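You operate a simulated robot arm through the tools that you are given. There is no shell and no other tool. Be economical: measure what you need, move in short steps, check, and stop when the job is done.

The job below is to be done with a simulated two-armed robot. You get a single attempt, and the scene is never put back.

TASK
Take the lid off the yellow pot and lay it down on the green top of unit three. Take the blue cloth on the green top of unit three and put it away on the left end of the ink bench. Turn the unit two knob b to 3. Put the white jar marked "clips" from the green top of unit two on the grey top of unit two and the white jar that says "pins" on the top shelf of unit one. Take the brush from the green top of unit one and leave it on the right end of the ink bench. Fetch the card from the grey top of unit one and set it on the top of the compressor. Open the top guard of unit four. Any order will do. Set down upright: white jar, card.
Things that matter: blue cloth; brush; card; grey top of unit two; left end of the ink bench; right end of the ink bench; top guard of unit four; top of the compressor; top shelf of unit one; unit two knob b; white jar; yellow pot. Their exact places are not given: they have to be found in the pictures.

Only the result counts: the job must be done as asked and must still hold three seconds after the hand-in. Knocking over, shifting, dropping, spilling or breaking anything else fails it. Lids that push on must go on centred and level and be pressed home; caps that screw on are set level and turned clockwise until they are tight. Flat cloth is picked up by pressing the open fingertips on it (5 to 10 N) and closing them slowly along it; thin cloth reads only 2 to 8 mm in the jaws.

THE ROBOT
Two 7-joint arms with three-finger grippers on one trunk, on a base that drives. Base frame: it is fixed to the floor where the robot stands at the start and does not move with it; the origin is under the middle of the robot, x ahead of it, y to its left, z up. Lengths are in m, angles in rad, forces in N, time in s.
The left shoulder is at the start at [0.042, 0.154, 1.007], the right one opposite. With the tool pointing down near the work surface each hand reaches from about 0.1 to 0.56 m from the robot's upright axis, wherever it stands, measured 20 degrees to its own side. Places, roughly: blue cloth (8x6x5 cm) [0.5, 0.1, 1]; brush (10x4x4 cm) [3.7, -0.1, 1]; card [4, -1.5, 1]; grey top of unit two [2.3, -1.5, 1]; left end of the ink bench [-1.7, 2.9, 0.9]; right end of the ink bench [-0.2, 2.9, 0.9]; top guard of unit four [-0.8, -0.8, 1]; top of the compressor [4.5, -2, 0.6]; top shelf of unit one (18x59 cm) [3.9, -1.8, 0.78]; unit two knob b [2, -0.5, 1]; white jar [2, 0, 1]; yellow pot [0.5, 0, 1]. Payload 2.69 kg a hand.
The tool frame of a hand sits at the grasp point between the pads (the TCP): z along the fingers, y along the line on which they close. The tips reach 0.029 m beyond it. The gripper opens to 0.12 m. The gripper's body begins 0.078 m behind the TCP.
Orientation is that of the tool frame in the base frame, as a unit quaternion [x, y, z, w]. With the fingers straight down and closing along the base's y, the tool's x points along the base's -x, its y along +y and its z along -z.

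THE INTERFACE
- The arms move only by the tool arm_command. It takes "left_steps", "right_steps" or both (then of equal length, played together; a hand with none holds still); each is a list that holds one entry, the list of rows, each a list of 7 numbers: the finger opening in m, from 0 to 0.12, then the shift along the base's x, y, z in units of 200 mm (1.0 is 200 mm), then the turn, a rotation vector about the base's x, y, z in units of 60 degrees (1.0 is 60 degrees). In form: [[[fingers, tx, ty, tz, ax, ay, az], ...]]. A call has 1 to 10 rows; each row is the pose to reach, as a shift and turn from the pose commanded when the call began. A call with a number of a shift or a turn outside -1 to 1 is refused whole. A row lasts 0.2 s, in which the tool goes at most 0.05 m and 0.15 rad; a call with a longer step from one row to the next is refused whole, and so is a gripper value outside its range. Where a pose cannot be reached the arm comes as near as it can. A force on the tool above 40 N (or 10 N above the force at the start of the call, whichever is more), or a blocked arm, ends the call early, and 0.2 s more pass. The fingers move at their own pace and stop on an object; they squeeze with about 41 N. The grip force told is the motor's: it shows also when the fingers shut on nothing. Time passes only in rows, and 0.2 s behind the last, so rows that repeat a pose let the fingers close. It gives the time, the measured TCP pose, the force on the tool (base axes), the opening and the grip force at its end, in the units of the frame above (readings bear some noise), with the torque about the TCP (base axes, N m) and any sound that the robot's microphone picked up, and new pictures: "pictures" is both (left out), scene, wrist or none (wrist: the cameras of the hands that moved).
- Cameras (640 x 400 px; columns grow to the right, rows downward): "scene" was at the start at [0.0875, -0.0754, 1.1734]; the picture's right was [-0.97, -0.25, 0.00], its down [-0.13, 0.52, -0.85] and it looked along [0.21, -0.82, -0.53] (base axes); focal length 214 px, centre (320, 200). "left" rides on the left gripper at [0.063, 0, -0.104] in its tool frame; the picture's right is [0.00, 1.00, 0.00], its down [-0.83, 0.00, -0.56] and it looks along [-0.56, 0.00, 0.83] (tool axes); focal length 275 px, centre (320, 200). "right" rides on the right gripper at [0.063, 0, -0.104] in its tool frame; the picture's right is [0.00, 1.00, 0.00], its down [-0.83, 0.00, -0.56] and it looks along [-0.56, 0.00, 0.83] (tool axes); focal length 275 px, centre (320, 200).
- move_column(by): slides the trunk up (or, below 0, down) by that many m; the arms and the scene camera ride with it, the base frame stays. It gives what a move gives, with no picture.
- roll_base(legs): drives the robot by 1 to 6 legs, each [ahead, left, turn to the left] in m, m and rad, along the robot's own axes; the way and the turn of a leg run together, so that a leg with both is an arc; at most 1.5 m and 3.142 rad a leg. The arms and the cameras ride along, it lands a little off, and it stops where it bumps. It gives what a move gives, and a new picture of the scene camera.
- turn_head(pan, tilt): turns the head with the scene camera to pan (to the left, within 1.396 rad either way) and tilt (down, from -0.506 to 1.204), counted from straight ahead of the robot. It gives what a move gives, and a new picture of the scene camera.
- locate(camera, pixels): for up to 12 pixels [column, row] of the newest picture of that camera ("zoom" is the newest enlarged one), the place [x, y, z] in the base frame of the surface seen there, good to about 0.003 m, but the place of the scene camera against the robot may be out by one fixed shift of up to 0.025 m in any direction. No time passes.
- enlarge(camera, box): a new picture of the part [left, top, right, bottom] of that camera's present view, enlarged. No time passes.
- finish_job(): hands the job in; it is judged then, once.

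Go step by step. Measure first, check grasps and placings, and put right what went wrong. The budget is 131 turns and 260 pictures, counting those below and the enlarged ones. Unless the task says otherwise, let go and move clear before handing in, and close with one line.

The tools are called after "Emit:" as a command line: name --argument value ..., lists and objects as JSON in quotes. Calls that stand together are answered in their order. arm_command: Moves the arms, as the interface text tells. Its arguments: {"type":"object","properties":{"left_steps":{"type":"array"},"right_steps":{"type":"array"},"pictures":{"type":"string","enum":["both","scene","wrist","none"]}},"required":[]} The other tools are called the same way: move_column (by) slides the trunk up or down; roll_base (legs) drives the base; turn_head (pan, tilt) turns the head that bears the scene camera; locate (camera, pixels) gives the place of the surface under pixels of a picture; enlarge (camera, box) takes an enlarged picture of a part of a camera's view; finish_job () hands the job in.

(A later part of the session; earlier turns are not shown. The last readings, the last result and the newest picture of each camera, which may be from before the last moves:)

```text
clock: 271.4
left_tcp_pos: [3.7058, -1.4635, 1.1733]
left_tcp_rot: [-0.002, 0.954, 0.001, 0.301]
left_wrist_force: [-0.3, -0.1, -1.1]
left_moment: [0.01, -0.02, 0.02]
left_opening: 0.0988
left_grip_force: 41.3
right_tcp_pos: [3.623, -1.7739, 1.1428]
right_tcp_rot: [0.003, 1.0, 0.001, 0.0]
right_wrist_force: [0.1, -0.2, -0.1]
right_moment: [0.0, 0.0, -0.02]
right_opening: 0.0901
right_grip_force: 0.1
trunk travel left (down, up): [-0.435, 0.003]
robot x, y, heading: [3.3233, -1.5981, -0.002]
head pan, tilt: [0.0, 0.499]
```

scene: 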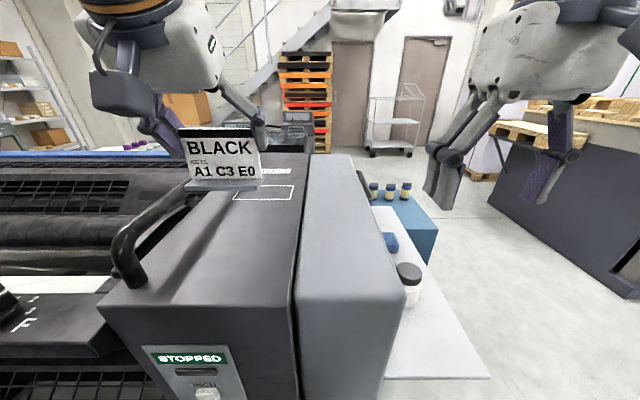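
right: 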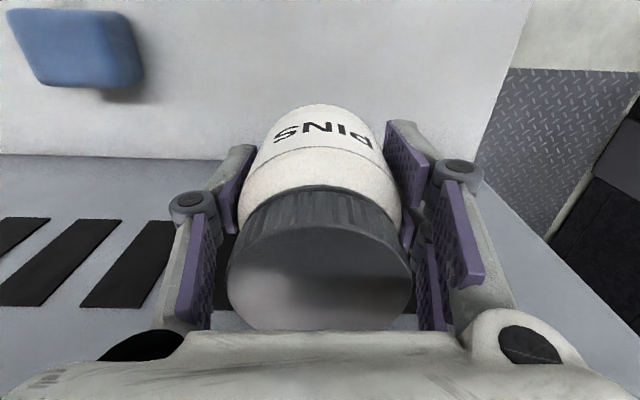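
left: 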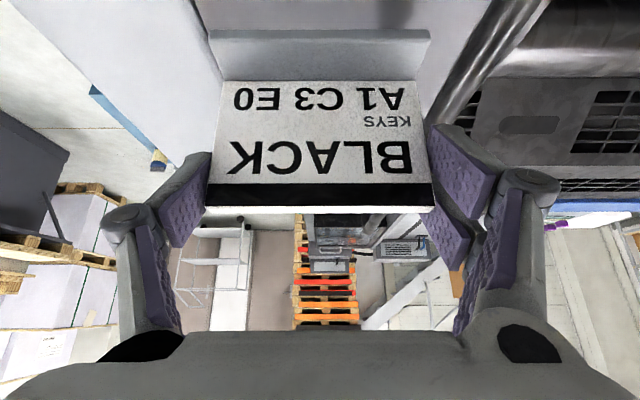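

The card is held firmly, upright. I'll back out, strafe into the open floor, and look at the compressor from there.

Emit:
roll_base --legs '[[-0.12, 0, 0], [0, -0.95, 0], [0.5, 0, 0]]'

Emit:
turn_head --pan 0.3 --tilt 0.5

```text
clock: 282.5
left_tcp_pos: [4.0709, -2.438, 1.1724]
left_tcp_rot: [0.003, 0.954, -0.001, 0.3]
left_wrist_force: [0.4, -0.4, -1.0]
left_moment: [-0.04, 0.02, 0.0]
left_opening: 0.0991
left_grip_force: 41.4
right_tcp_pos: [3.9843, -2.7482, 1.143]
right_tcp_rot: [0.009, 1.0, 0.001, 0.0]
right_wrist_force: [0.3, -0.1, -0.4]
right_moment: [0.02, 0.05, -0.04]
right_opening: 0.0899
right_grip_force: 0.0
trunk travel left (down, up): [-0.435, 0.003]
robot x, y, heading: [3.6899, -2.5666, -0.015]
head pan, tilt: [0.0, 0.499]
```

scene: 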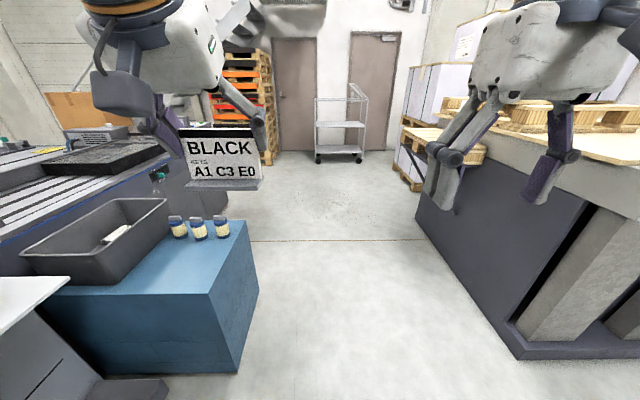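

```text
clock: 283.3
left_tcp_pos: [4.07, -2.438, 1.1725]
left_tcp_rot: [0.003, 0.954, -0.001, 0.299]
left_wrist_force: [0.5, 0.2, -0.9]
left_moment: [0.02, -0.02, -0.01]
left_opening: 0.0987
left_grip_force: 41.0
right_tcp_pos: [3.9849, -2.7483, 1.1443]
right_tcp_rot: [0.011, 1.0, 0.001, 0.0]
right_wrist_force: [0.3, 0.1, 0.3]
right_moment: [0.0, 0.01, 0.01]
right_opening: 0.0899
right_grip_force: 0.1
trunk travel left (down, up): [-0.435, 0.003]
robot x, y, heading: [3.6829, -2.5691, -0.014]
head pan, tilt: [0.3, 0.499]
```

scene: 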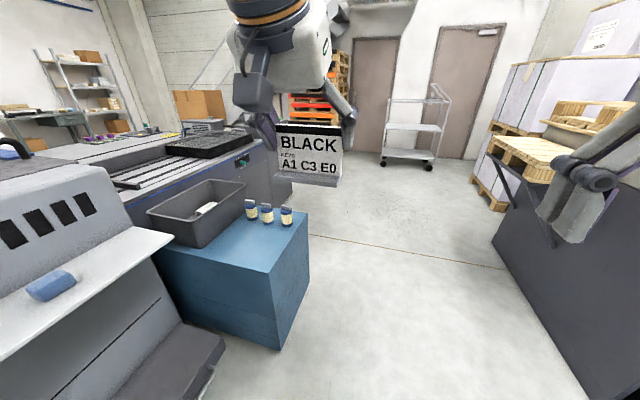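

Emit:
locate --camera "scene" --pixels '[[165, 250], [268, 270], [308, 213], [240, 240], [230, 248], [285, 250], [252, 218], [286, 225], [197, 245], [240, 222], [500, 250], [280, 345]]'

```text
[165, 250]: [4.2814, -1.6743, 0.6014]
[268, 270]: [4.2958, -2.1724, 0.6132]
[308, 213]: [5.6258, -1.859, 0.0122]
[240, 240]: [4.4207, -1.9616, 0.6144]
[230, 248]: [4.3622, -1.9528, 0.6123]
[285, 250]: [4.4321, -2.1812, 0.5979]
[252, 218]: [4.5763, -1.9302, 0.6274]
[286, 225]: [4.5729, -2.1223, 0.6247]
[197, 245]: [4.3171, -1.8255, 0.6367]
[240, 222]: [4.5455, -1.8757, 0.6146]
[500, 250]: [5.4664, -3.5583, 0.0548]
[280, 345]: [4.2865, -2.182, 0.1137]
```

The compressor's front strip (x 4.30–4.53, y -1.95 to -2.17, z about 0.602) is free. I'll turn to +y, strafe to x about 4.54, and lower the column.

Emit:
roll_base --legs '[[0, 0, 1.585], [0, -0.85, 0]]'

Emit:
move_column --by -0.3

Emit:
turn_head --pan 0.15 --tilt 0.75

```text
clock: 294.1
left_tcp_pos: [4.4052, -2.1806, 1.1727]
left_tcp_rot: [0.676, -0.674, -0.212, -0.211]
left_wrist_force: [-0.2, 0.4, 0.0]
left_moment: [-0.02, -0.01, 0.01]
left_opening: 0.0988
left_grip_force: 41.0
right_tcp_pos: [4.7178, -2.2635, 1.143]
right_tcp_rot: [-0.705, 0.71, 0.001, -0.001]
right_wrist_force: [-0.3, 1.2, -0.3]
right_moment: [0.03, -0.02, -0.03]
right_opening: 0.0901
right_grip_force: 0.2
trunk travel left (down, up): [-0.435, 0.003]
robot x, y, heading: [4.538, -2.5647, 1.569]
head pan, tilt: [0.3, 0.499]
```

scene: 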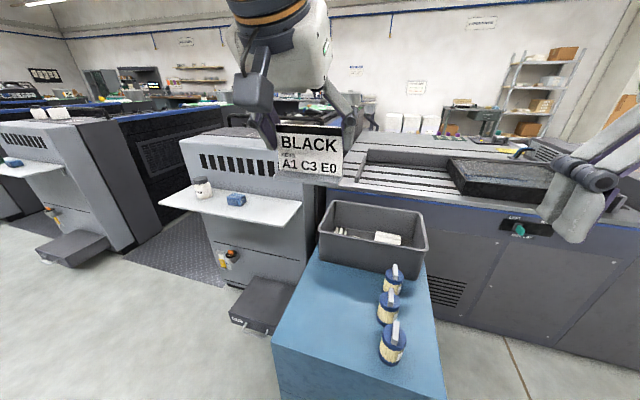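

```text
clock: 297.1
left_tcp_pos: [4.4064, -2.1802, 0.8733]
left_tcp_rot: [0.68, -0.671, -0.209, -0.209]
left_wrist_force: [0.7, 0.0, 0.0]
left_moment: [0.01, 0.03, 0.0]
left_opening: 0.0991
left_grip_force: 40.7
right_tcp_pos: [4.7176, -2.2364, 0.8162]
right_tcp_rot: [-0.704, 0.709, -0.032, -0.035]
right_wrist_force: [-0.2, -0.1, 0.9]
right_moment: [-0.01, -0.05, 0.03]
right_opening: 0.09
right_grip_force: 0.0
trunk travel left (down, up): [-0.135, 0.303]
robot x, y, heading: [4.5388, -2.5643, 1.57]
head pan, tilt: [0.3, 0.499]
```

```text
clock: 297.9
left_tcp_pos: [4.4085, -2.1819, 0.8736]
left_tcp_rot: [-0.674, 0.674, 0.215, 0.214]
left_wrist_force: [0.7, 0.0, 0.4]
left_moment: [0.03, 0.0, -0.01]
left_opening: 0.099
left_grip_force: 41.1
right_tcp_pos: [4.7164, -2.2372, 0.8162]
right_tcp_rot: [-0.705, 0.708, -0.031, -0.035]
right_wrist_force: [0.0, 0.0, -0.8]
right_moment: [0.0, 0.03, -0.02]
right_opening: 0.0902
right_grip_force: 0.0
trunk travel left (down, up): [-0.135, 0.303]
robot x, y, heading: [4.5411, -2.5648, 1.567]
head pan, tilt: [0.15, 0.75]
```

scene: 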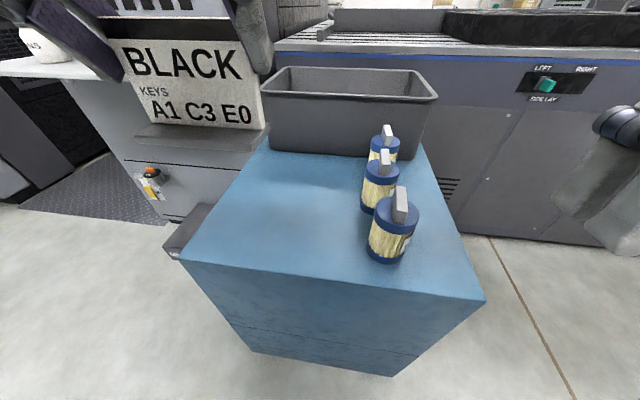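

Emit:
locate --camera "scene" --pixels '[[190, 258], [478, 293], [270, 155], [350, 158], [330, 200], [260, 210], [370, 240], [362, 200], [400, 258], [400, 190], [300, 245], [185, 140]]'

```text
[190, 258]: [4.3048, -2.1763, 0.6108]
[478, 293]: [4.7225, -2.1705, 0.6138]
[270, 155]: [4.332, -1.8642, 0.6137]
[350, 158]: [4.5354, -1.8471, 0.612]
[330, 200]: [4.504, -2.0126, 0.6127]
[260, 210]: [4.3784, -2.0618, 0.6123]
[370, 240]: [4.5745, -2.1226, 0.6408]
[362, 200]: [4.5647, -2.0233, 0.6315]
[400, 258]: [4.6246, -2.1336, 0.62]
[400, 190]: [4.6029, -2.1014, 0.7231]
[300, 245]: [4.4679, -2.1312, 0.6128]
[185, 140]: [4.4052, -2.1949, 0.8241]
```

I'll move the card over (4.42, -2.02) and part-way down.

Emit:
arm_command --left_steps '[[[0.0, 0.02, 0.2, 0, 0, 0, 0], [0.0, 0.04, 0.4, 0, 0, 0, 0], [0.0, 0.06, 0.6, -0.05, 0, 0, 0], [0.0, 0.06, 0.8, -0.15, 0, 0, 0], [0.0, 0.06, 0.8, -0.38, 0, 0, 0], [0.0, 0.06, 0.8, -0.6, 0, 0, 0], [0.0, 0.06, 0.8, -0.8, 0, 0, 0]]]' --pictures "both"

```text
clock: 299.5
left_tcp_pos: [4.4171, -2.0198, 0.7145]
left_tcp_rot: [0.675, -0.674, -0.212, -0.212]
left_wrist_force: [-0.2, -0.2, -1.7]
left_moment: [0.04, 0.0, -0.02]
left_opening: 0.0989
left_grip_force: 40.4
right_tcp_pos: [4.7168, -2.2351, 0.8165]
right_tcp_rot: [-0.704, 0.709, -0.031, -0.035]
right_wrist_force: [-0.2, 0.0, 1.0]
right_moment: [0.01, 0.01, -0.03]
right_opening: 0.0901
right_grip_force: 0.1
trunk travel left (down, up): [-0.135, 0.303]
robot x, y, heading: [4.5402, -2.5694, 1.57]
head pan, tilt: [0.15, 0.75]
```

scene: 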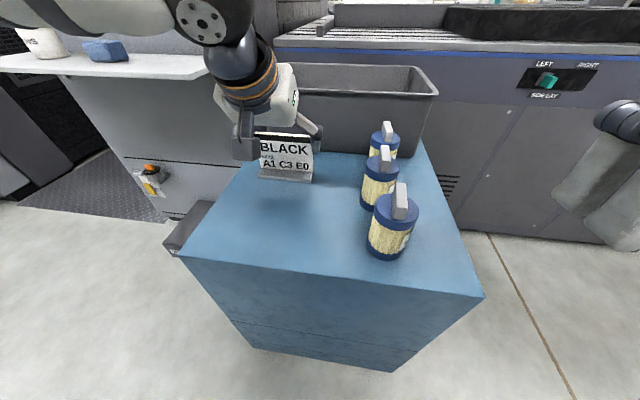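
left: 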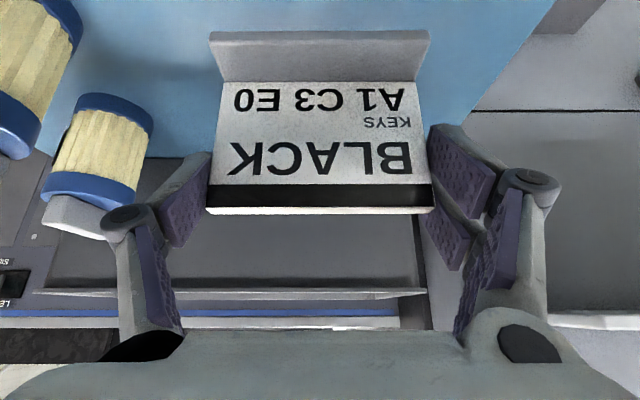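

Emit:
locate --camera "left" --pixels '[[330, 12], [200, 60], [440, 60], [320, 35], [320, 45]]'

Emit:
arm_command --left_steps '[[[0.0, 0, 0, -0.1, 0, 0, 0], [0.0, 0, 0, -0.18, 0, 0, 0], [0.0, 0, 0, -0.205, 0, 0, 0]]]' --pictures "none"

```text
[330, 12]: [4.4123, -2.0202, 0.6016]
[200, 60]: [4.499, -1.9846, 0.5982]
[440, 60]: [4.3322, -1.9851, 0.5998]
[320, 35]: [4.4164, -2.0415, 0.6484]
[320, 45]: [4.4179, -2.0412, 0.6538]
```

```text
clock: 300.3
left_tcp_pos: [4.4187, -2.0206, 0.6714]
left_tcp_rot: [0.676, -0.673, -0.213, -0.212]
left_wrist_force: [0.0, 0.0, -0.5]
left_moment: [0.03, 0.02, 0.03]
left_opening: 0.0989
left_grip_force: 41.1
right_tcp_pos: [4.7171, -2.2355, 0.817]
right_tcp_rot: [-0.704, 0.709, -0.031, -0.035]
right_wrist_force: [0.3, 0.2, 0.1]
right_moment: [-0.01, 0.04, -0.01]
right_opening: 0.0902
right_grip_force: 0.1
trunk travel left (down, up): [-0.135, 0.303]
robot x, y, heading: [4.536, -2.5621, 1.568]
head pan, tilt: [0.15, 0.75]
```

Surface z 0.600, so contact should come at TCP about 0.668. I'll go down in small steps.

Emit:
arm_command --left_steps '[[[0.0, 0, 0, -0.01, 0, 0, 0], [0.0, 0, 0, -0.02, 0, 0, 0]]]' --pictures "none"

```text
clock: 300.9
left_tcp_pos: [4.418, -2.0204, 0.6659]
left_tcp_rot: [0.676, -0.673, -0.213, -0.212]
left_wrist_force: [-0.9, -0.1, 1.2]
left_moment: [0.04, 0.05, 0.01]
left_opening: 0.0992
left_grip_force: 41.0
right_tcp_pos: [4.7174, -2.2363, 0.8165]
right_tcp_rot: [-0.703, 0.709, -0.031, -0.035]
right_wrist_force: [-0.5, -0.7, -0.1]
right_moment: [0.03, 0.01, -0.03]
right_opening: 0.0901
right_grip_force: 0.0
trunk travel left (down, up): [-0.135, 0.303]
robot x, y, heading: [4.5396, -2.5649, 1.566]
head pan, tilt: [0.15, 0.75]
```

Emit:
arm_command --left_steps '[[[0.0, 0, 0, -0.005, 0, 0, 0], [0.0, 0, 0, -0.01, 0, 0, 0]]]' --pictures "scene"

Emit:
enlarge --camera "scene" --box '[200, 100, 360, 200]'

```text
clock: 301.5
left_tcp_pos: [4.4186, -2.0198, 0.6679]
left_tcp_rot: [0.676, -0.673, -0.214, -0.213]
left_wrist_force: [-0.1, -2.0, 13.3]
left_moment: [0.11, 0.24, 0.03]
left_opening: 0.0993
left_grip_force: 40.6
right_tcp_pos: [4.7178, -2.2394, 0.8179]
right_tcp_rot: [-0.704, 0.709, -0.031, -0.035]
right_wrist_force: [-0.8, -0.5, 0.8]
right_moment: [0.0, -0.01, -0.03]
right_opening: 0.0899
right_grip_force: 0.1
trunk travel left (down, up): [-0.135, 0.303]
robot x, y, heading: [4.5418, -2.5652, 1.567]
head pan, tilt: [0.15, 0.75]
```

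scene: 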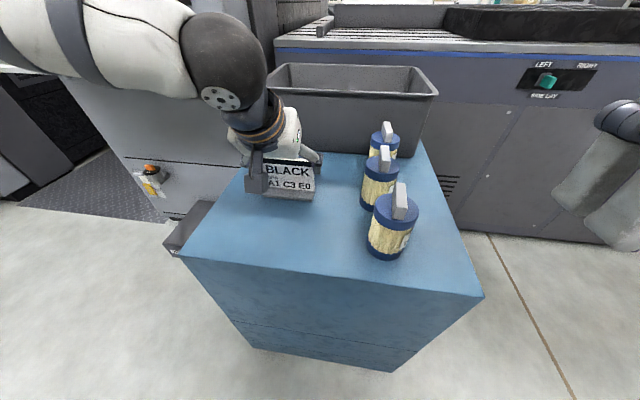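

```text
4.00 times, centred on (280, 150) of scene
```

zoom: 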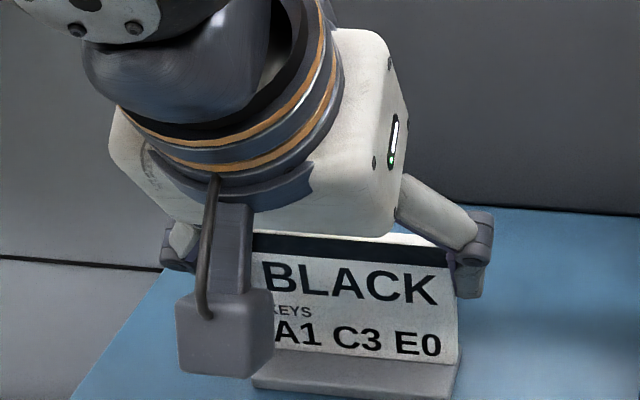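

The card is down (13 N). I'll ease off, open, and retreat along the tool axis.

Emit:
arm_command --left_steps '[[[0.0, 0, 0, 0.004, 0, 0, 0], [0.105, 0, 0, 0.004, 0, 0, 0], [0.118, 0, 0, 0.004, 0, 0, 0], [0.118, 0, -0.06, 0.1, 0, 0, 0], [0.118, 0, -0.15, 0.25, 0, 0, 0], [0.118, 0, -0.27, 0.42, 0, 0, 0], [0.118, 0, -0.39, 0.6, 0, 0, 0], [0.118, 0, -0.5, 0.8, 0, 0.1, 0]]]' --pictures "scene"

```text
clock: 303.3
left_tcp_pos: [4.4158, -2.1205, 0.8222]
left_tcp_rot: [-0.671, 0.679, 0.242, 0.173]
left_wrist_force: [-0.3, -0.3, 0.1]
left_moment: [0.04, 0.01, -0.02]
left_opening: 0.118
left_grip_force: 0.0
right_tcp_pos: [4.7182, -2.2375, 0.816]
right_tcp_rot: [-0.704, 0.709, -0.031, -0.036]
right_wrist_force: [0.5, 0.6, -0.2]
right_moment: [0.0, 0.02, -0.02]
right_opening: 0.0901
right_grip_force: 0.1
trunk travel left (down, up): [-0.135, 0.303]
robot x, y, heading: [4.5399, -2.566, 1.564]
head pan, tilt: [0.15, 0.75]
```

scene: 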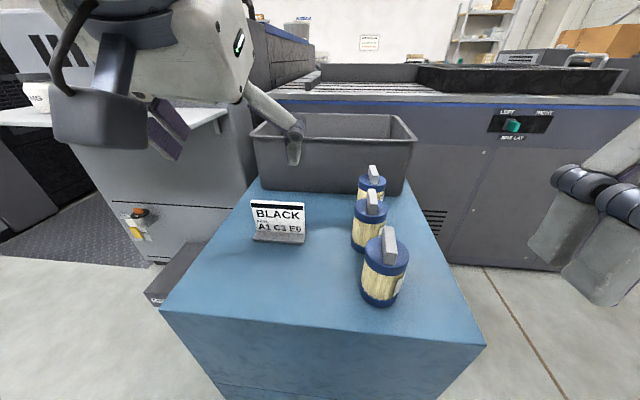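

The card stands upright on the compressor. I'll raise the column, straighten the left hand, back off, and head for the aisle in front of unit one.

Emit:
move_column --by 0.3

Emit:
arm_command --left_steps '[[[0.1, 0, 0, 0.02, 0, -0.1, 0]]]' --pictures "none"

Emit:
arm_command --left_steps '[[[0.1, 0, -0.1, 0.05, -0.13, 0, 0], [0.1, 0, -0.2, 0.1, -0.26, 0, 0], [0.1, 0, -0.3, 0.15, -0.39, 0, 0], [0.1, -0.05, -0.4, 0.2, -0.5, 0, 0], [0.1, -0.1, -0.5, 0.2, -0.583, 0, 0]]]' --pictures "none"

Emit:
roll_base --legs '[[-0.1, 0, 0], [0, 0, -1.566], [-1.32, 0, 0]]'

```text
clock: 306.3
left_tcp_pos: [4.4189, -2.12, 1.125]
left_tcp_rot: [-0.665, 0.683, 0.247, 0.176]
left_wrist_force: [-0.9, 0.2, -0.7]
left_moment: [0.01, 0.0, -0.03]
left_opening: 0.1178
left_grip_force: 0.1
right_tcp_pos: [4.7173, -2.2371, 1.1165]
right_tcp_rot: [-0.704, 0.709, -0.031, -0.037]
right_wrist_force: [0.1, 0.0, 0.0]
right_moment: [-0.04, 0.01, -0.02]
right_opening: 0.09
right_grip_force: 0.0
trunk travel left (down, up): [-0.435, 0.003]
robot x, y, heading: [4.5402, -2.5667, 1.573]
head pan, tilt: [0.15, 0.75]
```

```text
clock: 306.7
left_tcp_pos: [4.4191, -2.1198, 1.13]
left_tcp_rot: [0.676, -0.673, -0.213, -0.213]
left_wrist_force: [-0.1, 0.2, -0.3]
left_moment: [-0.01, 0.02, 0.02]
left_opening: 0.1002
left_grip_force: 0.1
right_tcp_pos: [4.7175, -2.2361, 1.1164]
right_tcp_rot: [-0.704, 0.709, -0.031, -0.035]
right_wrist_force: [0.1, -0.3, 0.4]
right_moment: [0.0, -0.01, -0.01]
right_opening: 0.0897
right_grip_force: 0.1
trunk travel left (down, up): [-0.435, 0.003]
robot x, y, heading: [4.5399, -2.5669, 1.567]
head pan, tilt: [0.15, 0.75]
```

```text
clock: 307.9
left_tcp_pos: [4.3979, -2.2207, 1.1702]
left_tcp_rot: [0.709, -0.705, 0.0, 0.001]
left_wrist_force: [0.3, -0.4, -0.1]
left_moment: [-0.01, -0.01, 0.0]
left_opening: 0.1002
left_grip_force: 0.0
right_tcp_pos: [4.7161, -2.237, 1.1174]
right_tcp_rot: [-0.704, 0.709, -0.031, -0.036]
right_wrist_force: [-0.4, -0.3, -0.2]
right_moment: [0.0, -0.02, 0.0]
right_opening: 0.0902
right_grip_force: 0.1
trunk travel left (down, up): [-0.435, 0.003]
robot x, y, heading: [4.539, -2.5653, 1.57]
head pan, tilt: [0.15, 0.75]
```

```text
clock: 319.1
left_tcp_pos: [3.5716, -2.5057, 1.1698]
left_tcp_rot: [0.007, 1.0, 0.002, 0.001]
left_wrist_force: [0.0, -0.9, 0.2]
left_moment: [0.01, 0.01, 0.0]
left_opening: 0.0997
left_grip_force: 0.2
right_tcp_pos: [3.5493, -2.8224, 1.1171]
right_tcp_rot: [0.013, 0.999, 0.004, -0.048]
right_wrist_force: [-0.2, 0.0, 0.0]
right_moment: [-0.01, 0.0, 0.02]
right_opening: 0.0898
right_grip_force: 0.1
trunk travel left (down, up): [-0.435, 0.003]
robot x, y, heading: [3.2282, -2.6381, -0.022]
head pan, tilt: [0.15, 0.75]
```

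scene: 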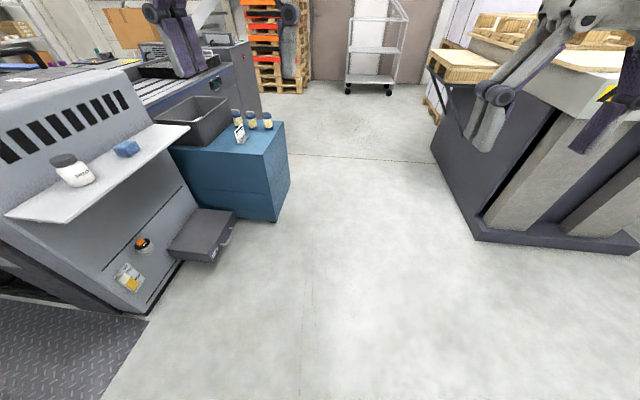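

Clear. I'll strafe up the aisle to unit one's green top.

Emit:
roll_base --legs '[[-0.03, 0, 0.022], [0, 1.3, 0], [0, 1.2, 0]]'

Emit:
turn_head --pan 0.0 --tilt 0.6

```text
clock: 338.8
left_tcp_pos: [3.5361, 0.0048, 1.168]
left_tcp_rot: [-0.003, 1.0, 0.002, -0.001]
left_wrist_force: [0.8, -0.4, 0.0]
left_moment: [0.02, 0.0, 0.04]
left_opening: 0.0999
left_grip_force: 0.0
right_tcp_pos: [3.5206, -0.3118, 1.1163]
right_tcp_rot: [0.002, 0.999, 0.001, -0.048]
right_wrist_force: [-0.2, 0.8, 0.3]
right_moment: [-0.01, -0.03, -0.02]
right_opening: 0.0898
right_grip_force: 0.0
trunk travel left (down, up): [-0.435, 0.003]
robot x, y, heading: [3.1923, -0.1344, 0.005]
head pan, tilt: [0.15, 0.75]
```

scene: 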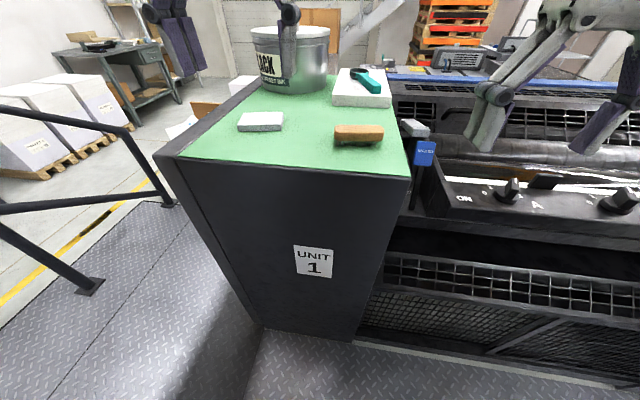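

```text
clock: 339.5
left_tcp_pos: [3.5361, 0.006, 1.1696]
left_tcp_rot: [-0.003, 1.0, 0.002, -0.001]
left_wrist_force: [-0.4, -0.4, 0.6]
left_moment: [0.01, -0.01, -0.01]
left_opening: 0.1
left_grip_force: 0.1
right_tcp_pos: [3.5216, -0.3121, 1.1162]
right_tcp_rot: [0.001, 0.999, 0.003, -0.047]
right_wrist_force: [-0.3, -0.3, -0.7]
right_moment: [0.02, 0.02, 0.0]
right_opening: 0.0899
right_grip_force: 0.1
trunk travel left (down, up): [-0.435, 0.003]
robot x, y, heading: [3.1965, -0.1343, -0.004]
head pan, tilt: [0.0, 0.6]
```

scene: 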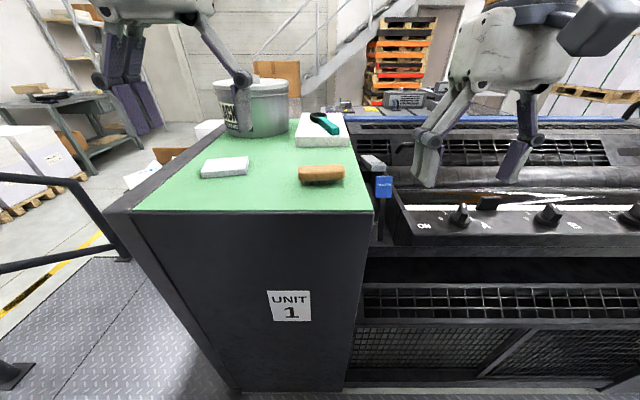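

The brush is at (320,174). I'll bring the right hand over it.

Emit:
locate --camera "scene" --pixels '[[320, 170], [301, 175], [342, 175], [320, 182], [225, 165], [320, 166]]'

Emit:
arm_command --right_steps '[[[0.12, 0.1, 0.12, 0.1, 0, -0.09, 0], [0.12, 0.2, 0.3, 0.2, 0, -0.09, 0], [0.12, 0.3, 0.5, 0.2, 0, -0.09, 0], [0.12, 0.45, 0.68, 0.2, 0, -0.09, 0], [0.12, 0.6, 0.85, 0.2, 0, -0.09, 0]]]' --pictures "wrist"

```text
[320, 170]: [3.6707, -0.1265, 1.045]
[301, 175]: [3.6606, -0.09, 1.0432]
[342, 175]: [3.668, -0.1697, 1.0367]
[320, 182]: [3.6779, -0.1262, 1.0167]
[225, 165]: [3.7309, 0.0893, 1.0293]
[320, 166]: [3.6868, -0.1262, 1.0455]
```

```text
clock: 340.7
left_tcp_pos: [3.5355, 0.0054, 1.1702]
left_tcp_rot: [-0.003, 1.0, 0.002, 0.0]
left_wrist_force: [0.5, -1.3, -0.2]
left_moment: [0.02, -0.03, -0.01]
left_opening: 0.1003
left_grip_force: 0.0
right_tcp_pos: [3.6249, -0.1593, 1.1553]
right_tcp_rot: [0.0, 1.0, 0.002, -0.001]
right_wrist_force: [0.0, -0.9, 0.0]
right_moment: [0.07, -0.01, 0.02]
right_opening: 0.1201
right_grip_force: 0.0
right hand out of reach, approached as far as the arm can: row 5
trunk travel left (down, up): [-0.435, 0.003]
robot x, y, heading: [3.1938, -0.1352, 0.001]
head pan, tilt: [0.0, 0.6]
```

right: 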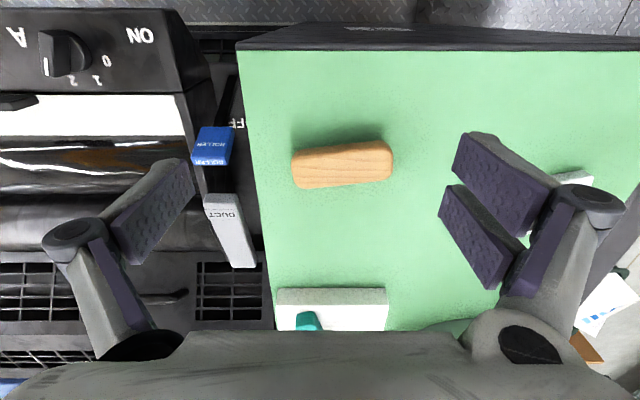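

Emit:
locate --camera "right" --pixels '[[297, 165], [388, 155], [342, 148], [342, 180], [342, 165], [300, 152], [385, 143], [303, 187], [390, 175], [345, 133]]'

Emit:
enlarge --camera "right" --box '[270, 110, 420, 210]'

```text
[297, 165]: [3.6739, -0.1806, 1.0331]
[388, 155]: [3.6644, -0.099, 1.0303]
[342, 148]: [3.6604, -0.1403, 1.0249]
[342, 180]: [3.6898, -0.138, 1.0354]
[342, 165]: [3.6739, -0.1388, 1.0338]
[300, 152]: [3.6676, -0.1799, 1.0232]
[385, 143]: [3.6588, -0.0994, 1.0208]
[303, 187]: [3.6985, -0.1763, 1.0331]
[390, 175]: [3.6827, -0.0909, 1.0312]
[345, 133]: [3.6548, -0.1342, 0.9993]
```

```text
4.00 times, centred on (345, 160) of right
```

zoom: 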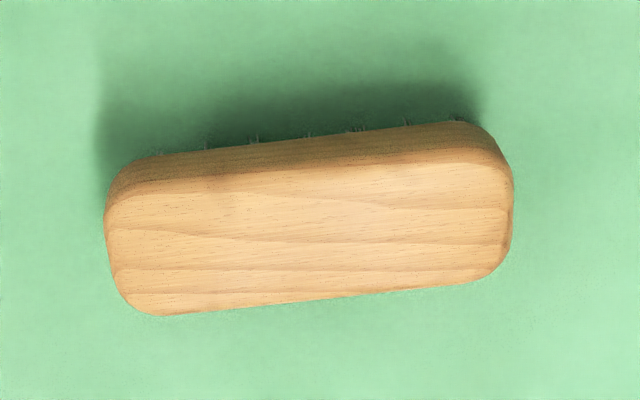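

The brush is centred at (3.6775, -0.138), turned +7°, ~92 mm long, with its top at 1.034. I'll align, descend, and grip it end to end.

Emit:
arm_command --right_steps '[[[0.12, 0.08, 0.107, -0.1, 0, 0, 0.117], [0.12, 0.18, 0.107, -0.25, 0, 0, 0.117], [0.12, 0.263, 0.107, -0.42, 0, 0, 0.117], [0.12, 0.263, 0.107, -0.57, 0, 0, 0.117], [0.12, 0.263, 0.107, -0.605, 0, 0, 0.117], [0.0, 0.263, 0.107, -0.605, 0, 0, 0.117], [0.0, 0.263, 0.107, -0.605, 0, 0, 0.117]]]' --pictures "wrist"

```text
clock: 342.3
left_tcp_pos: [3.5373, 0.0069, 1.1704]
left_tcp_rot: [-0.004, 1.0, 0.003, 0.0]
left_wrist_force: [-0.1, -0.5, 0.0]
left_moment: [0.01, -0.02, 0.0]
left_opening: 0.0999
left_grip_force: 0.1
right_tcp_pos: [3.6777, -0.1386, 1.0374]
right_tcp_rot: [-0.059, 0.998, 0.003, 0.001]
right_wrist_force: [1.0, -0.8, 4.7]
right_moment: [-0.05, -0.04, -0.01]
right_opening: 0.0942
right_grip_force: 40.5
right hand out of reach, approached as far as the arm can: row 1, 2, 3
trunk travel left (down, up): [-0.435, 0.003]
robot x, y, heading: [3.1965, -0.1366, -0.002]
head pan, tilt: [0.0, 0.6]
```

right: 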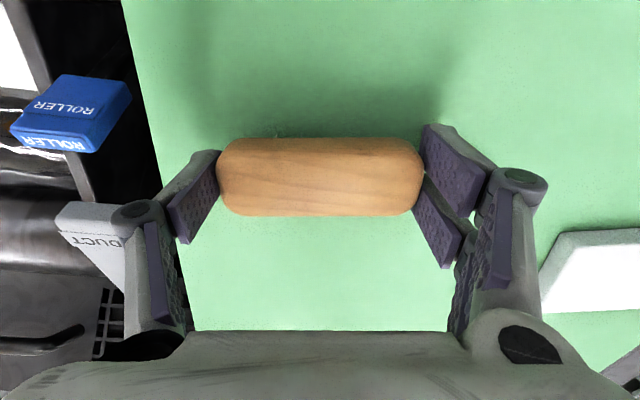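

The brush is gripped (94 mm). I'll lift and tuck it, and check the railing to the left before driving.

Emit:
arm_command --right_steps '[[[0.0, 0, 0, 0.1, 0, 0, 0], [0.0, -0.05, 0, 0.28, 0, 0, 0], [0.0, -0.2, 0, 0.42, 0, 0, 0], [0.0, -0.4, -0.1, 0.45, 0, 0, 0], [0.0, -0.6, -0.25, 0.45, 0, 0, 0], [0.0, -0.75, -0.4, 0.45, 0, 0, 0], [0.0, -0.85, -0.5, 0.45, 0, 0, 0]]]' --pictures "none"

Emit:
turn_head --pan 1.1 --tilt 0.5

```text
clock: 343.9
left_tcp_pos: [3.5364, 0.0042, 1.1694]
left_tcp_rot: [-0.004, 1.0, 0.003, -0.001]
left_wrist_force: [-0.1, -0.2, -0.3]
left_moment: [0.07, 0.04, 0.02]
left_opening: 0.1
left_grip_force: 0.1
right_tcp_pos: [3.6446, -0.1612, 1.1358]
right_tcp_rot: [-0.06, 0.998, 0.005, 0.001]
right_wrist_force: [0.2, -1.5, -0.8]
right_moment: [0.11, 0.05, -0.04]
right_opening: 0.0939
right_grip_force: 42.1
right hand out of reach, approached as far as the arm can: row 1, 2, 3, 4, 5, 6, 7
trunk travel left (down, up): [-0.435, 0.003]
robot x, y, heading: [3.1934, -0.136, -0.002]
head pan, tilt: [0.0, 0.6]
```

```text
clock: 345.2
left_tcp_pos: [3.5364, 0.0062, 1.1692]
left_tcp_rot: [-0.004, 1.0, 0.002, 0.0]
left_wrist_force: [-0.2, 0.8, -0.2]
left_moment: [0.0, 0.01, 0.02]
left_opening: 0.1001
left_grip_force: 0.1
right_tcp_pos: [3.6437, -0.1596, 1.1361]
right_tcp_rot: [-0.06, 0.998, 0.004, 0.0]
right_wrist_force: [-0.2, -0.3, -0.7]
right_moment: [-0.01, -0.01, 0.04]
right_opening: 0.0939
right_grip_force: 40.6
trunk travel left (down, up): [-0.435, 0.003]
robot x, y, heading: [3.1967, -0.1351, -0.003]
head pan, tilt: [1.1, 0.499]
```

scene: 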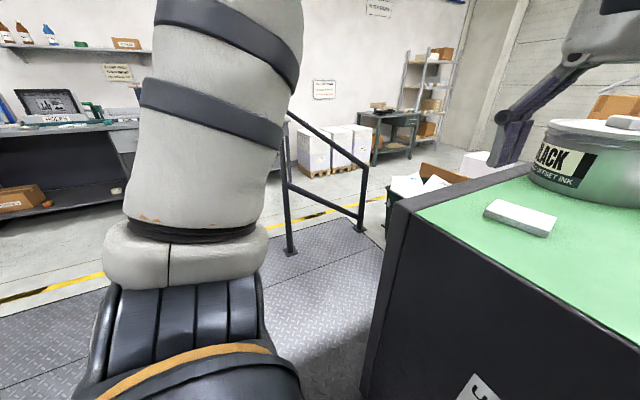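

The right hand stopped short at x 3.64. I'll retract it again and measure the railing posts.

Emit:
locate --camera "scene" --pixels '[[290, 250], [360, 228], [288, 120], [366, 170], [300, 180], [400, 210]]'

Emit:
arm_command --right_steps '[[[0.0, -0.1, -0.05, 0, 0, 0, 0], [0.0, -0.25, -0.15, 0, 0, 0, 0], [0.0, -0.4, -0.25, 0, 0, 0, 0], [0.0, -0.55, -0.35, 0, 0, 0, 0], [0.0, -0.65, -0.45, 0, 0, 0, 0]]]' --pictures "wrist"

```text
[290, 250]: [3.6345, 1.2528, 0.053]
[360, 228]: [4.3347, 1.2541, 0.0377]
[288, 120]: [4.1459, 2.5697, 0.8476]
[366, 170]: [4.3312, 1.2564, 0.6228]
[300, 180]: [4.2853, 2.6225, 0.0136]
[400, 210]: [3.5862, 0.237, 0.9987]
```

```text
clock: 346.4
left_tcp_pos: [3.5365, 0.0045, 1.1697]
left_tcp_rot: [-0.003, 1.0, 0.002, 0.001]
left_wrist_force: [0.2, -0.8, 0.4]
left_moment: [-0.01, -0.04, -0.01]
left_opening: 0.0999
left_grip_force: 0.1
right_tcp_pos: [3.514, -0.2476, 1.1359]
right_tcp_rot: [-0.059, 0.998, 0.003, 0.001]
right_wrist_force: [0.3, 0.1, -0.9]
right_moment: [0.04, 0.0, 0.01]
right_opening: 0.094
right_grip_force: 40.8
trunk travel left (down, up): [-0.435, 0.003]
robot x, y, heading: [3.1942, -0.1384, 0.0]
head pan, tilt: [1.1, 0.499]
```

right: 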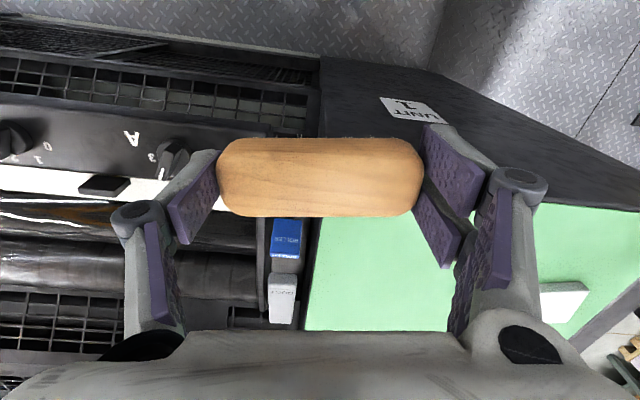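

The railing starts at x 3.63, y 1.25, so the path along y about 1.0 is clear. I'll drive to the ink bench's right end and face it.

Emit:
roll_base --legs '[[0, 1.15, 0], [-1.5, 0, 0], [-1.5, 0, 0], [-0.2, 0, 0], [0, 0, 1.571], [0.6, 0, 0]]'

Emit:
turn_head --pan -0.1 --tilt 0.55

```text
clock: 377.5
left_tcp_pos: [-0.1613, 1.9359, 1.1693]
left_tcp_rot: [-0.704, 0.71, 0.002, 0.0]
left_wrist_force: [-0.2, 0.4, -1.4]
left_moment: [0.0, 0.01, -0.02]
left_opening: 0.1001
left_grip_force: 0.1
right_tcp_pos: [0.0919, 1.9116, 1.1348]
right_tcp_rot: [0.743, -0.669, -0.002, 0.002]
right_wrist_force: [-0.4, -0.7, -0.9]
right_moment: [-0.01, 0.01, -0.01]
right_opening: 0.0939
right_grip_force: 40.7
trunk travel left (down, up): [-0.435, 0.003]
robot x, y, heading: [-0.0205, 1.5898, 1.559]
head pan, tilt: [1.1, 0.499]
```

scene: 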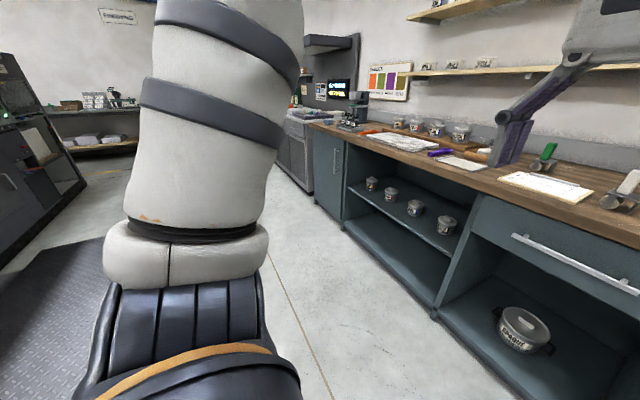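

```text
clock: 378.9
left_tcp_pos: [-0.1619, 1.9353, 1.1691]
left_tcp_rot: [-0.705, 0.71, 0.002, -0.002]
left_wrist_force: [0.0, -0.3, -0.2]
left_moment: [0.02, 0.0, -0.01]
left_opening: 0.1001
left_grip_force: 0.1
right_tcp_pos: [0.0906, 1.9104, 1.1339]
right_tcp_rot: [0.743, -0.669, -0.002, 0.002]
right_wrist_force: [-0.2, 0.0, -0.7]
right_moment: [-0.02, 0.01, -0.03]
right_opening: 0.0938
right_grip_force: 40.8
trunk travel left (down, up): [-0.435, 0.003]
robot x, y, heading: [-0.0232, 1.5941, 1.562]
head pan, tilt: [-0.099, 0.55]
```

scene: 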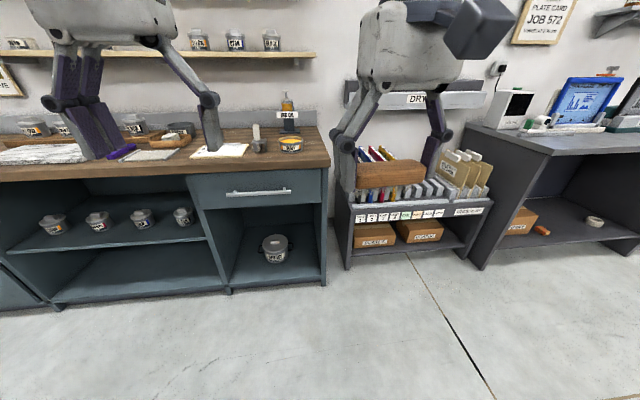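

Emit:
enlarge --camera "scene" --box '[170, 90, 350, 190]'

Emit:
locate --camera "scene" --pixels '[[325, 160], [320, 145], [290, 152], [275, 157], [258, 155], [225, 160], [280, 162], [310, 150], [302, 140], [200, 157], [245, 152], [316, 128]]'

```text
3.56 times, centred on (260, 140) of scene
```

zoom: 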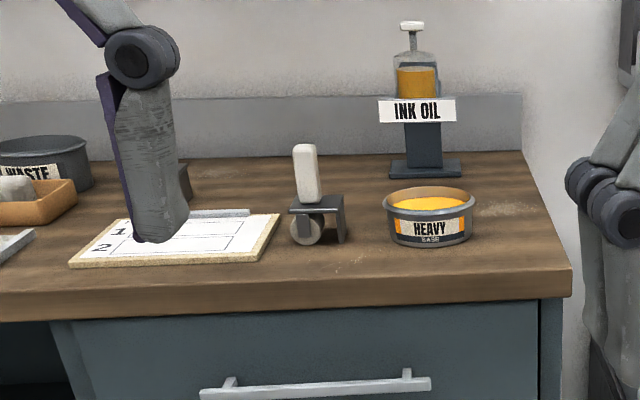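

```text
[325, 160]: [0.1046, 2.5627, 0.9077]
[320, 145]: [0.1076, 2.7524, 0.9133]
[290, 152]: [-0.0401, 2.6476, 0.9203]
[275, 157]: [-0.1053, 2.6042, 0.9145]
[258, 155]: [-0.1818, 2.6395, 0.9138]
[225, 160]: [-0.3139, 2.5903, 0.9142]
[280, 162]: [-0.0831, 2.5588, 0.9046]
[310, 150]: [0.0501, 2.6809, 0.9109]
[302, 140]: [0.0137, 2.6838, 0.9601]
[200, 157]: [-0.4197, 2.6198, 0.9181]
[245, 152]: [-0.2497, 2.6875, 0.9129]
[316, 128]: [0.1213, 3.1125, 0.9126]
```

The front-right corner of the bench near (0.03, 2.61) is free, in front of and right of the HEAVY can. I'll drive up to it and lower the column.

Emit:
roll_base --legs '[[0, 0.09, 0.009], [0.55, 0, 0]]'

Emit:
move_column --by -0.1

Emit:
turn_head --pan -0.2 --tilt 0.75

```text
clock: 383.0
left_tcp_pos: [-0.2561, 2.477, 1.1697]
left_tcp_rot: [0.709, -0.705, -0.001, 0.001]
left_wrist_force: [-0.4, 0.1, 0.7]
left_moment: [0.02, 0.0, -0.02]
left_opening: 0.1005
left_grip_force: 0.0
right_tcp_pos: [-0.0014, 2.4561, 1.1349]
right_tcp_rot: [0.747, -0.665, -0.003, 0.002]
right_wrist_force: [-0.1, -0.1, 0.4]
right_moment: [-0.02, 0.02, 0.01]
right_opening: 0.0936
right_grip_force: 41.2
trunk travel left (down, up): [-0.435, 0.003]
robot x, y, heading: [-0.1148, 2.1329, 1.573]
head pan, tilt: [-0.099, 0.55]
```

scene: 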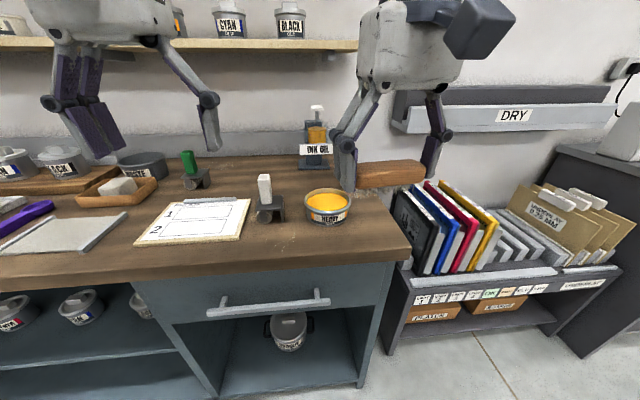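

```text
clock: 384.4
left_tcp_pos: [-0.2546, 2.4781, 1.0696]
left_tcp_rot: [0.709, -0.705, -0.002, 0.002]
left_wrist_force: [0.8, -0.1, 0.6]
left_moment: [0.03, 0.0, -0.03]
left_opening: 0.0999
left_grip_force: 0.1
right_tcp_pos: [-0.0006, 2.4554, 1.0345]
right_tcp_rot: [0.747, -0.665, -0.001, 0.001]
right_wrist_force: [1.2, 0.3, -0.8]
right_moment: [-0.01, -0.04, 0.03]
right_opening: 0.094
right_grip_force: 40.8
trunk travel left (down, up): [-0.335, 0.103]
robot x, y, heading: [-0.1171, 2.1349, 1.563]
head pan, tilt: [-0.099, 0.55]
```

```text
clock: 385.1
left_tcp_pos: [-0.256, 2.4774, 1.0696]
left_tcp_rot: [0.709, -0.706, -0.001, 0.001]
left_wrist_force: [-0.1, -0.2, 0.4]
left_moment: [0.01, 0.04, 0.0]
left_opening: 0.1001
left_grip_force: 0.1
right_tcp_pos: [-0.0018, 2.4553, 1.0345]
right_tcp_rot: [0.747, -0.665, -0.002, 0.002]
right_wrist_force: [0.2, -0.3, -1.0]
right_moment: [-0.02, -0.01, 0.02]
right_opening: 0.0937
right_grip_force: 41.4
trunk travel left (down, up): [-0.335, 0.103]
robot x, y, heading: [-0.1144, 2.1356, 1.567]
head pan, tilt: [-0.201, 0.75]
```

scene: 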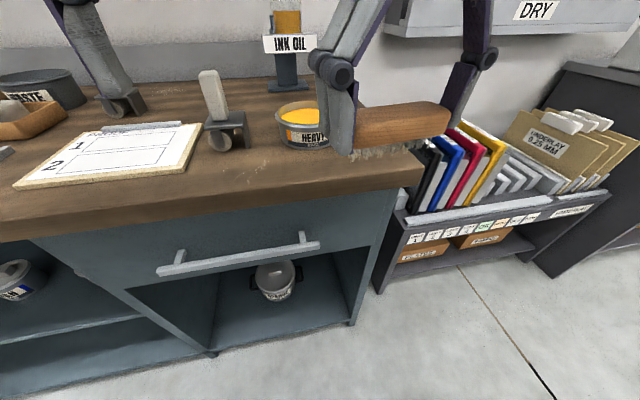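

Emit:
locate --camera "scene" --pixels '[[302, 145], [418, 172], [300, 185], [330, 180], [285, 150], [240, 145], [380, 175], [325, 145]]'

Emit:
arm_command --right_steps '[[[0.0, 0.03, 0.15, 0, 0, 0, 0.05], [0.0, 0.09, 0.35, 0, 0, 0, 0.1], [0.0, 0.13, 0.56, 0, 0, 0, 0.11], [0.0, 0.15, 0.76, 0, 0, 0, 0.11]]]' --pictures "both"

```text
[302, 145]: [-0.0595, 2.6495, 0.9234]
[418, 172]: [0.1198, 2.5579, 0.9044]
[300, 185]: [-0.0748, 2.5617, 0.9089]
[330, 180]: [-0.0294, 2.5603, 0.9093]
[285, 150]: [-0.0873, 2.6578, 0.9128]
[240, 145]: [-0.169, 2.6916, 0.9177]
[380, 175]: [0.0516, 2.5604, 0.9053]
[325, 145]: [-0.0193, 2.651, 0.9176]
```

```text
clock: 386.1
left_tcp_pos: [-0.2569, 2.4796, 1.0698]
left_tcp_rot: [0.709, -0.705, 0.0, 0.001]
left_wrist_force: [-0.6, -0.4, -0.3]
left_moment: [-0.04, 0.0, 0.02]
left_opening: 0.1
left_grip_force: 0.1
right_tcp_pos: [0.0278, 2.6088, 1.0357]
right_tcp_rot: [0.784, -0.62, -0.002, 0.001]
right_wrist_force: [-0.2, -0.5, -1.1]
right_moment: [-0.03, -0.03, 0.04]
right_opening: 0.0938
right_grip_force: 41.2
trunk travel left (down, up): [-0.335, 0.103]
robot x, y, heading: [-0.113, 2.1374, 1.578]
head pan, tilt: [-0.201, 0.75]
```

scene: 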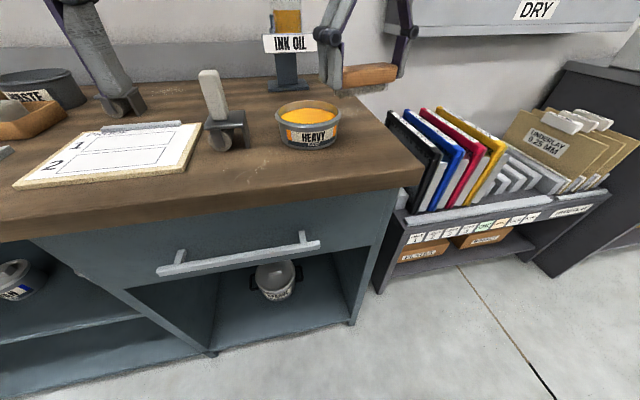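
right: 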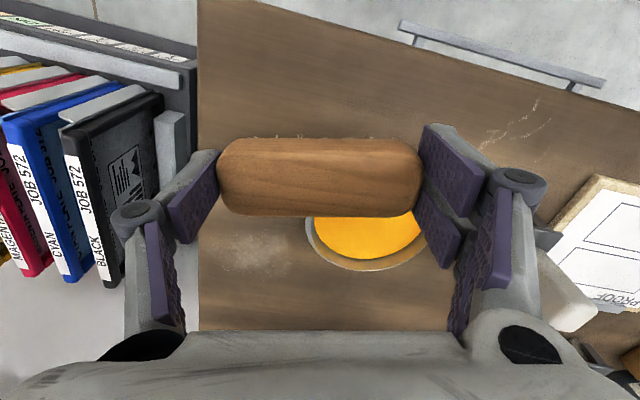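

The current yaw keeps the fingers clear of the can. I'll shift 2 cm left, away from the folders, and lower to near contact (TCP about 0.941).

Emit:
locate --camera "right" --pixels '[[240, 250], [320, 80], [370, 240], [175, 120], [110, 130], [310, 230], [203, 100]]'

Emit:
arm_command --right_steps '[[[0.0, -0.1, 0, -0.1, 0, 0, 0], [0.0, -0.1, 0, -0.3, 0, 0, 0], [0.0, -0.1, 0, -0.43, 0, 0, 0], [0.0, -0.1, 0, -0.465, 0, 0, 0]]]' --pictures "both"

```text
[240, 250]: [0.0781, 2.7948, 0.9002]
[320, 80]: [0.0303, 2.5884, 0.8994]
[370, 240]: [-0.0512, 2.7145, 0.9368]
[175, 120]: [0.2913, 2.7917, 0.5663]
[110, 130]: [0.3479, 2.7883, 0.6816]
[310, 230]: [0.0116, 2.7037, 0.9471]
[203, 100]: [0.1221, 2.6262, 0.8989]
```

```text
clock: 387.1
left_tcp_pos: [-0.2551, 2.4782, 1.0709]
left_tcp_rot: [0.709, -0.705, -0.002, 0.001]
left_wrist_force: [-0.2, 0.2, -0.3]
left_moment: [0.0, -0.02, -0.03]
left_opening: 0.0998
left_grip_force: 0.0
right_tcp_pos: [0.0087, 2.6069, 0.9425]
right_tcp_rot: [0.785, -0.62, -0.002, 0.002]
right_wrist_force: [0.6, -0.6, -0.4]
right_moment: [-0.01, 0.0, 0.0]
right_opening: 0.0937
right_grip_force: 40.7
trunk travel left (down, up): [-0.335, 0.103]
robot x, y, heading: [-0.1131, 2.1356, 1.568]
head pan, tilt: [-0.201, 0.75]
```

scene: 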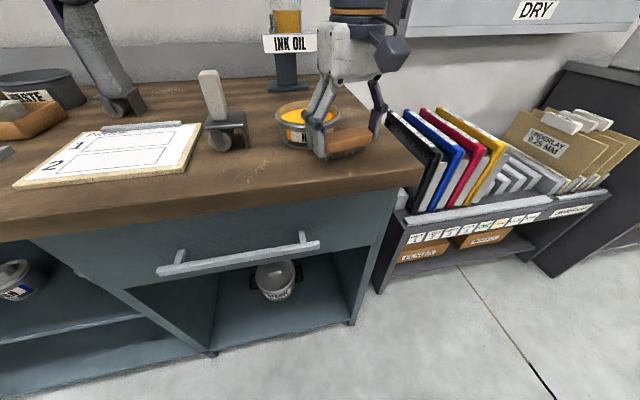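
right: 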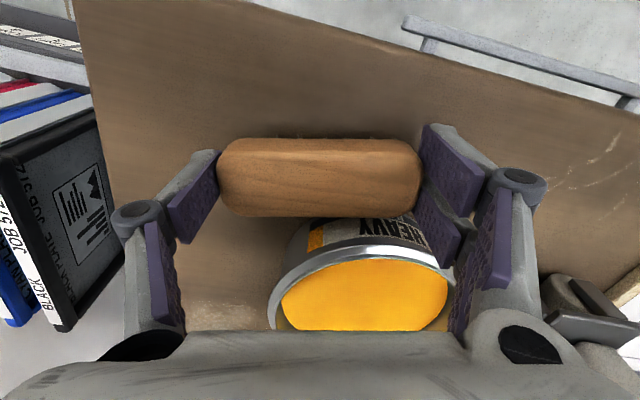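

Clear of the can. I'll lower to contact.

Emit:
arm_command --right_steps '[[[0.0, 0, 0, -0.012, 0, 0, 0], [0.0, 0, 0, -0.02, 0, 0, 0]]]' --pictures "none"

```text
clock: 387.7
left_tcp_pos: [-0.2559, 2.478, 1.0688]
left_tcp_rot: [0.708, -0.706, -0.001, 0.001]
left_wrist_force: [-0.9, 1.0, 0.3]
left_moment: [0.01, -0.01, 0.0]
left_opening: 0.1
left_grip_force: 0.1
right_tcp_pos: [0.0079, 2.6077, 0.9373]
right_tcp_rot: [0.785, -0.62, -0.002, 0.002]
right_wrist_force: [0.2, -0.7, -1.0]
right_moment: [0.01, -0.03, 0.01]
right_opening: 0.0939
right_grip_force: 40.9
trunk travel left (down, up): [-0.335, 0.103]
robot x, y, heading: [-0.1152, 2.1345, 1.572]
head pan, tilt: [-0.201, 0.75]
```

Emit:
arm_command --right_steps '[[[0.0, 0, 0, -0.007, 0, 0, 0], [0.0, 0, 0, -0.013, 0, 0, 0]]]' --pictures "none"

```text
clock: 388.3
left_tcp_pos: [-0.2547, 2.4766, 1.0699]
left_tcp_rot: [0.709, -0.705, -0.002, 0.001]
left_wrist_force: [0.2, -0.6, 0.2]
left_moment: [-0.01, 0.0, 0.01]
left_opening: 0.1001
left_grip_force: 0.1
right_tcp_pos: [0.0083, 2.6077, 0.9369]
right_tcp_rot: [0.785, -0.62, -0.002, 0.001]
right_wrist_force: [2.2, 1.9, 12.6]
right_moment: [0.28, -0.53, 0.0]
right_opening: 0.0939
right_grip_force: 41.4
trunk travel left (down, up): [-0.335, 0.103]
robot x, y, heading: [-0.1146, 2.1338, 1.564]
head pan, tilt: [-0.201, 0.75]
```

The brush is in contact. I'll release, lift straight up, and retract.

Emit:
arm_command --right_steps '[[[0.1, 0, 0, 0.003, 0, 0, 0], [0.115, 0, 0, 0.003, 0, 0, 0], [0.115, 0, 0, 0.15, 0, 0, 0], [0.115, 0, 0, 0.35, 0, 0, 0], [0.115, 0, 0, 0.55, 0, 0, 0], [0.115, 0, -0.2, 0.6, 0, 0, 0], [0.115, 0, -0.4, 0.6, 0, 0, 0], [0.115, 0, -0.6, 0.6, 0, 0, 0]]]' --pictures "scene"

```text
clock: 390.1
left_tcp_pos: [-0.2554, 2.477, 1.0689]
left_tcp_rot: [0.708, -0.706, -0.002, 0.001]
left_wrist_force: [0.3, 0.9, -0.2]
left_moment: [-0.02, 0.0, -0.01]
left_opening: 0.0998
left_grip_force: 0.1
right_tcp_pos: [0.0082, 2.4885, 1.0549]
right_tcp_rot: [0.784, -0.621, -0.002, 0.002]
right_wrist_force: [-0.1, -0.3, -0.6]
right_moment: [0.03, 0.01, -0.03]
right_opening: 0.1151
right_grip_force: 0.0
trunk travel left (down, up): [-0.335, 0.103]
robot x, y, heading: [-0.1127, 2.1365, 1.566]
head pan, tilt: [-0.201, 0.75]
```

scene: 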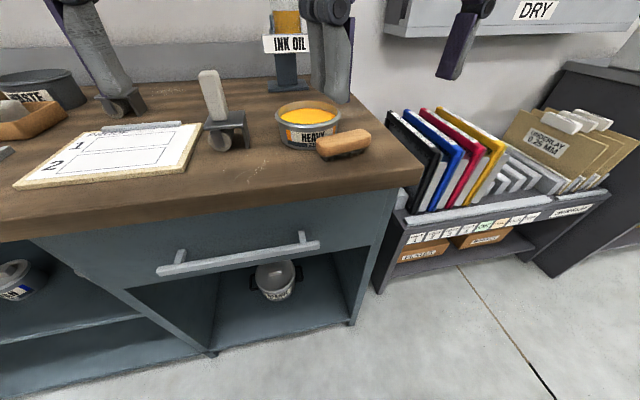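

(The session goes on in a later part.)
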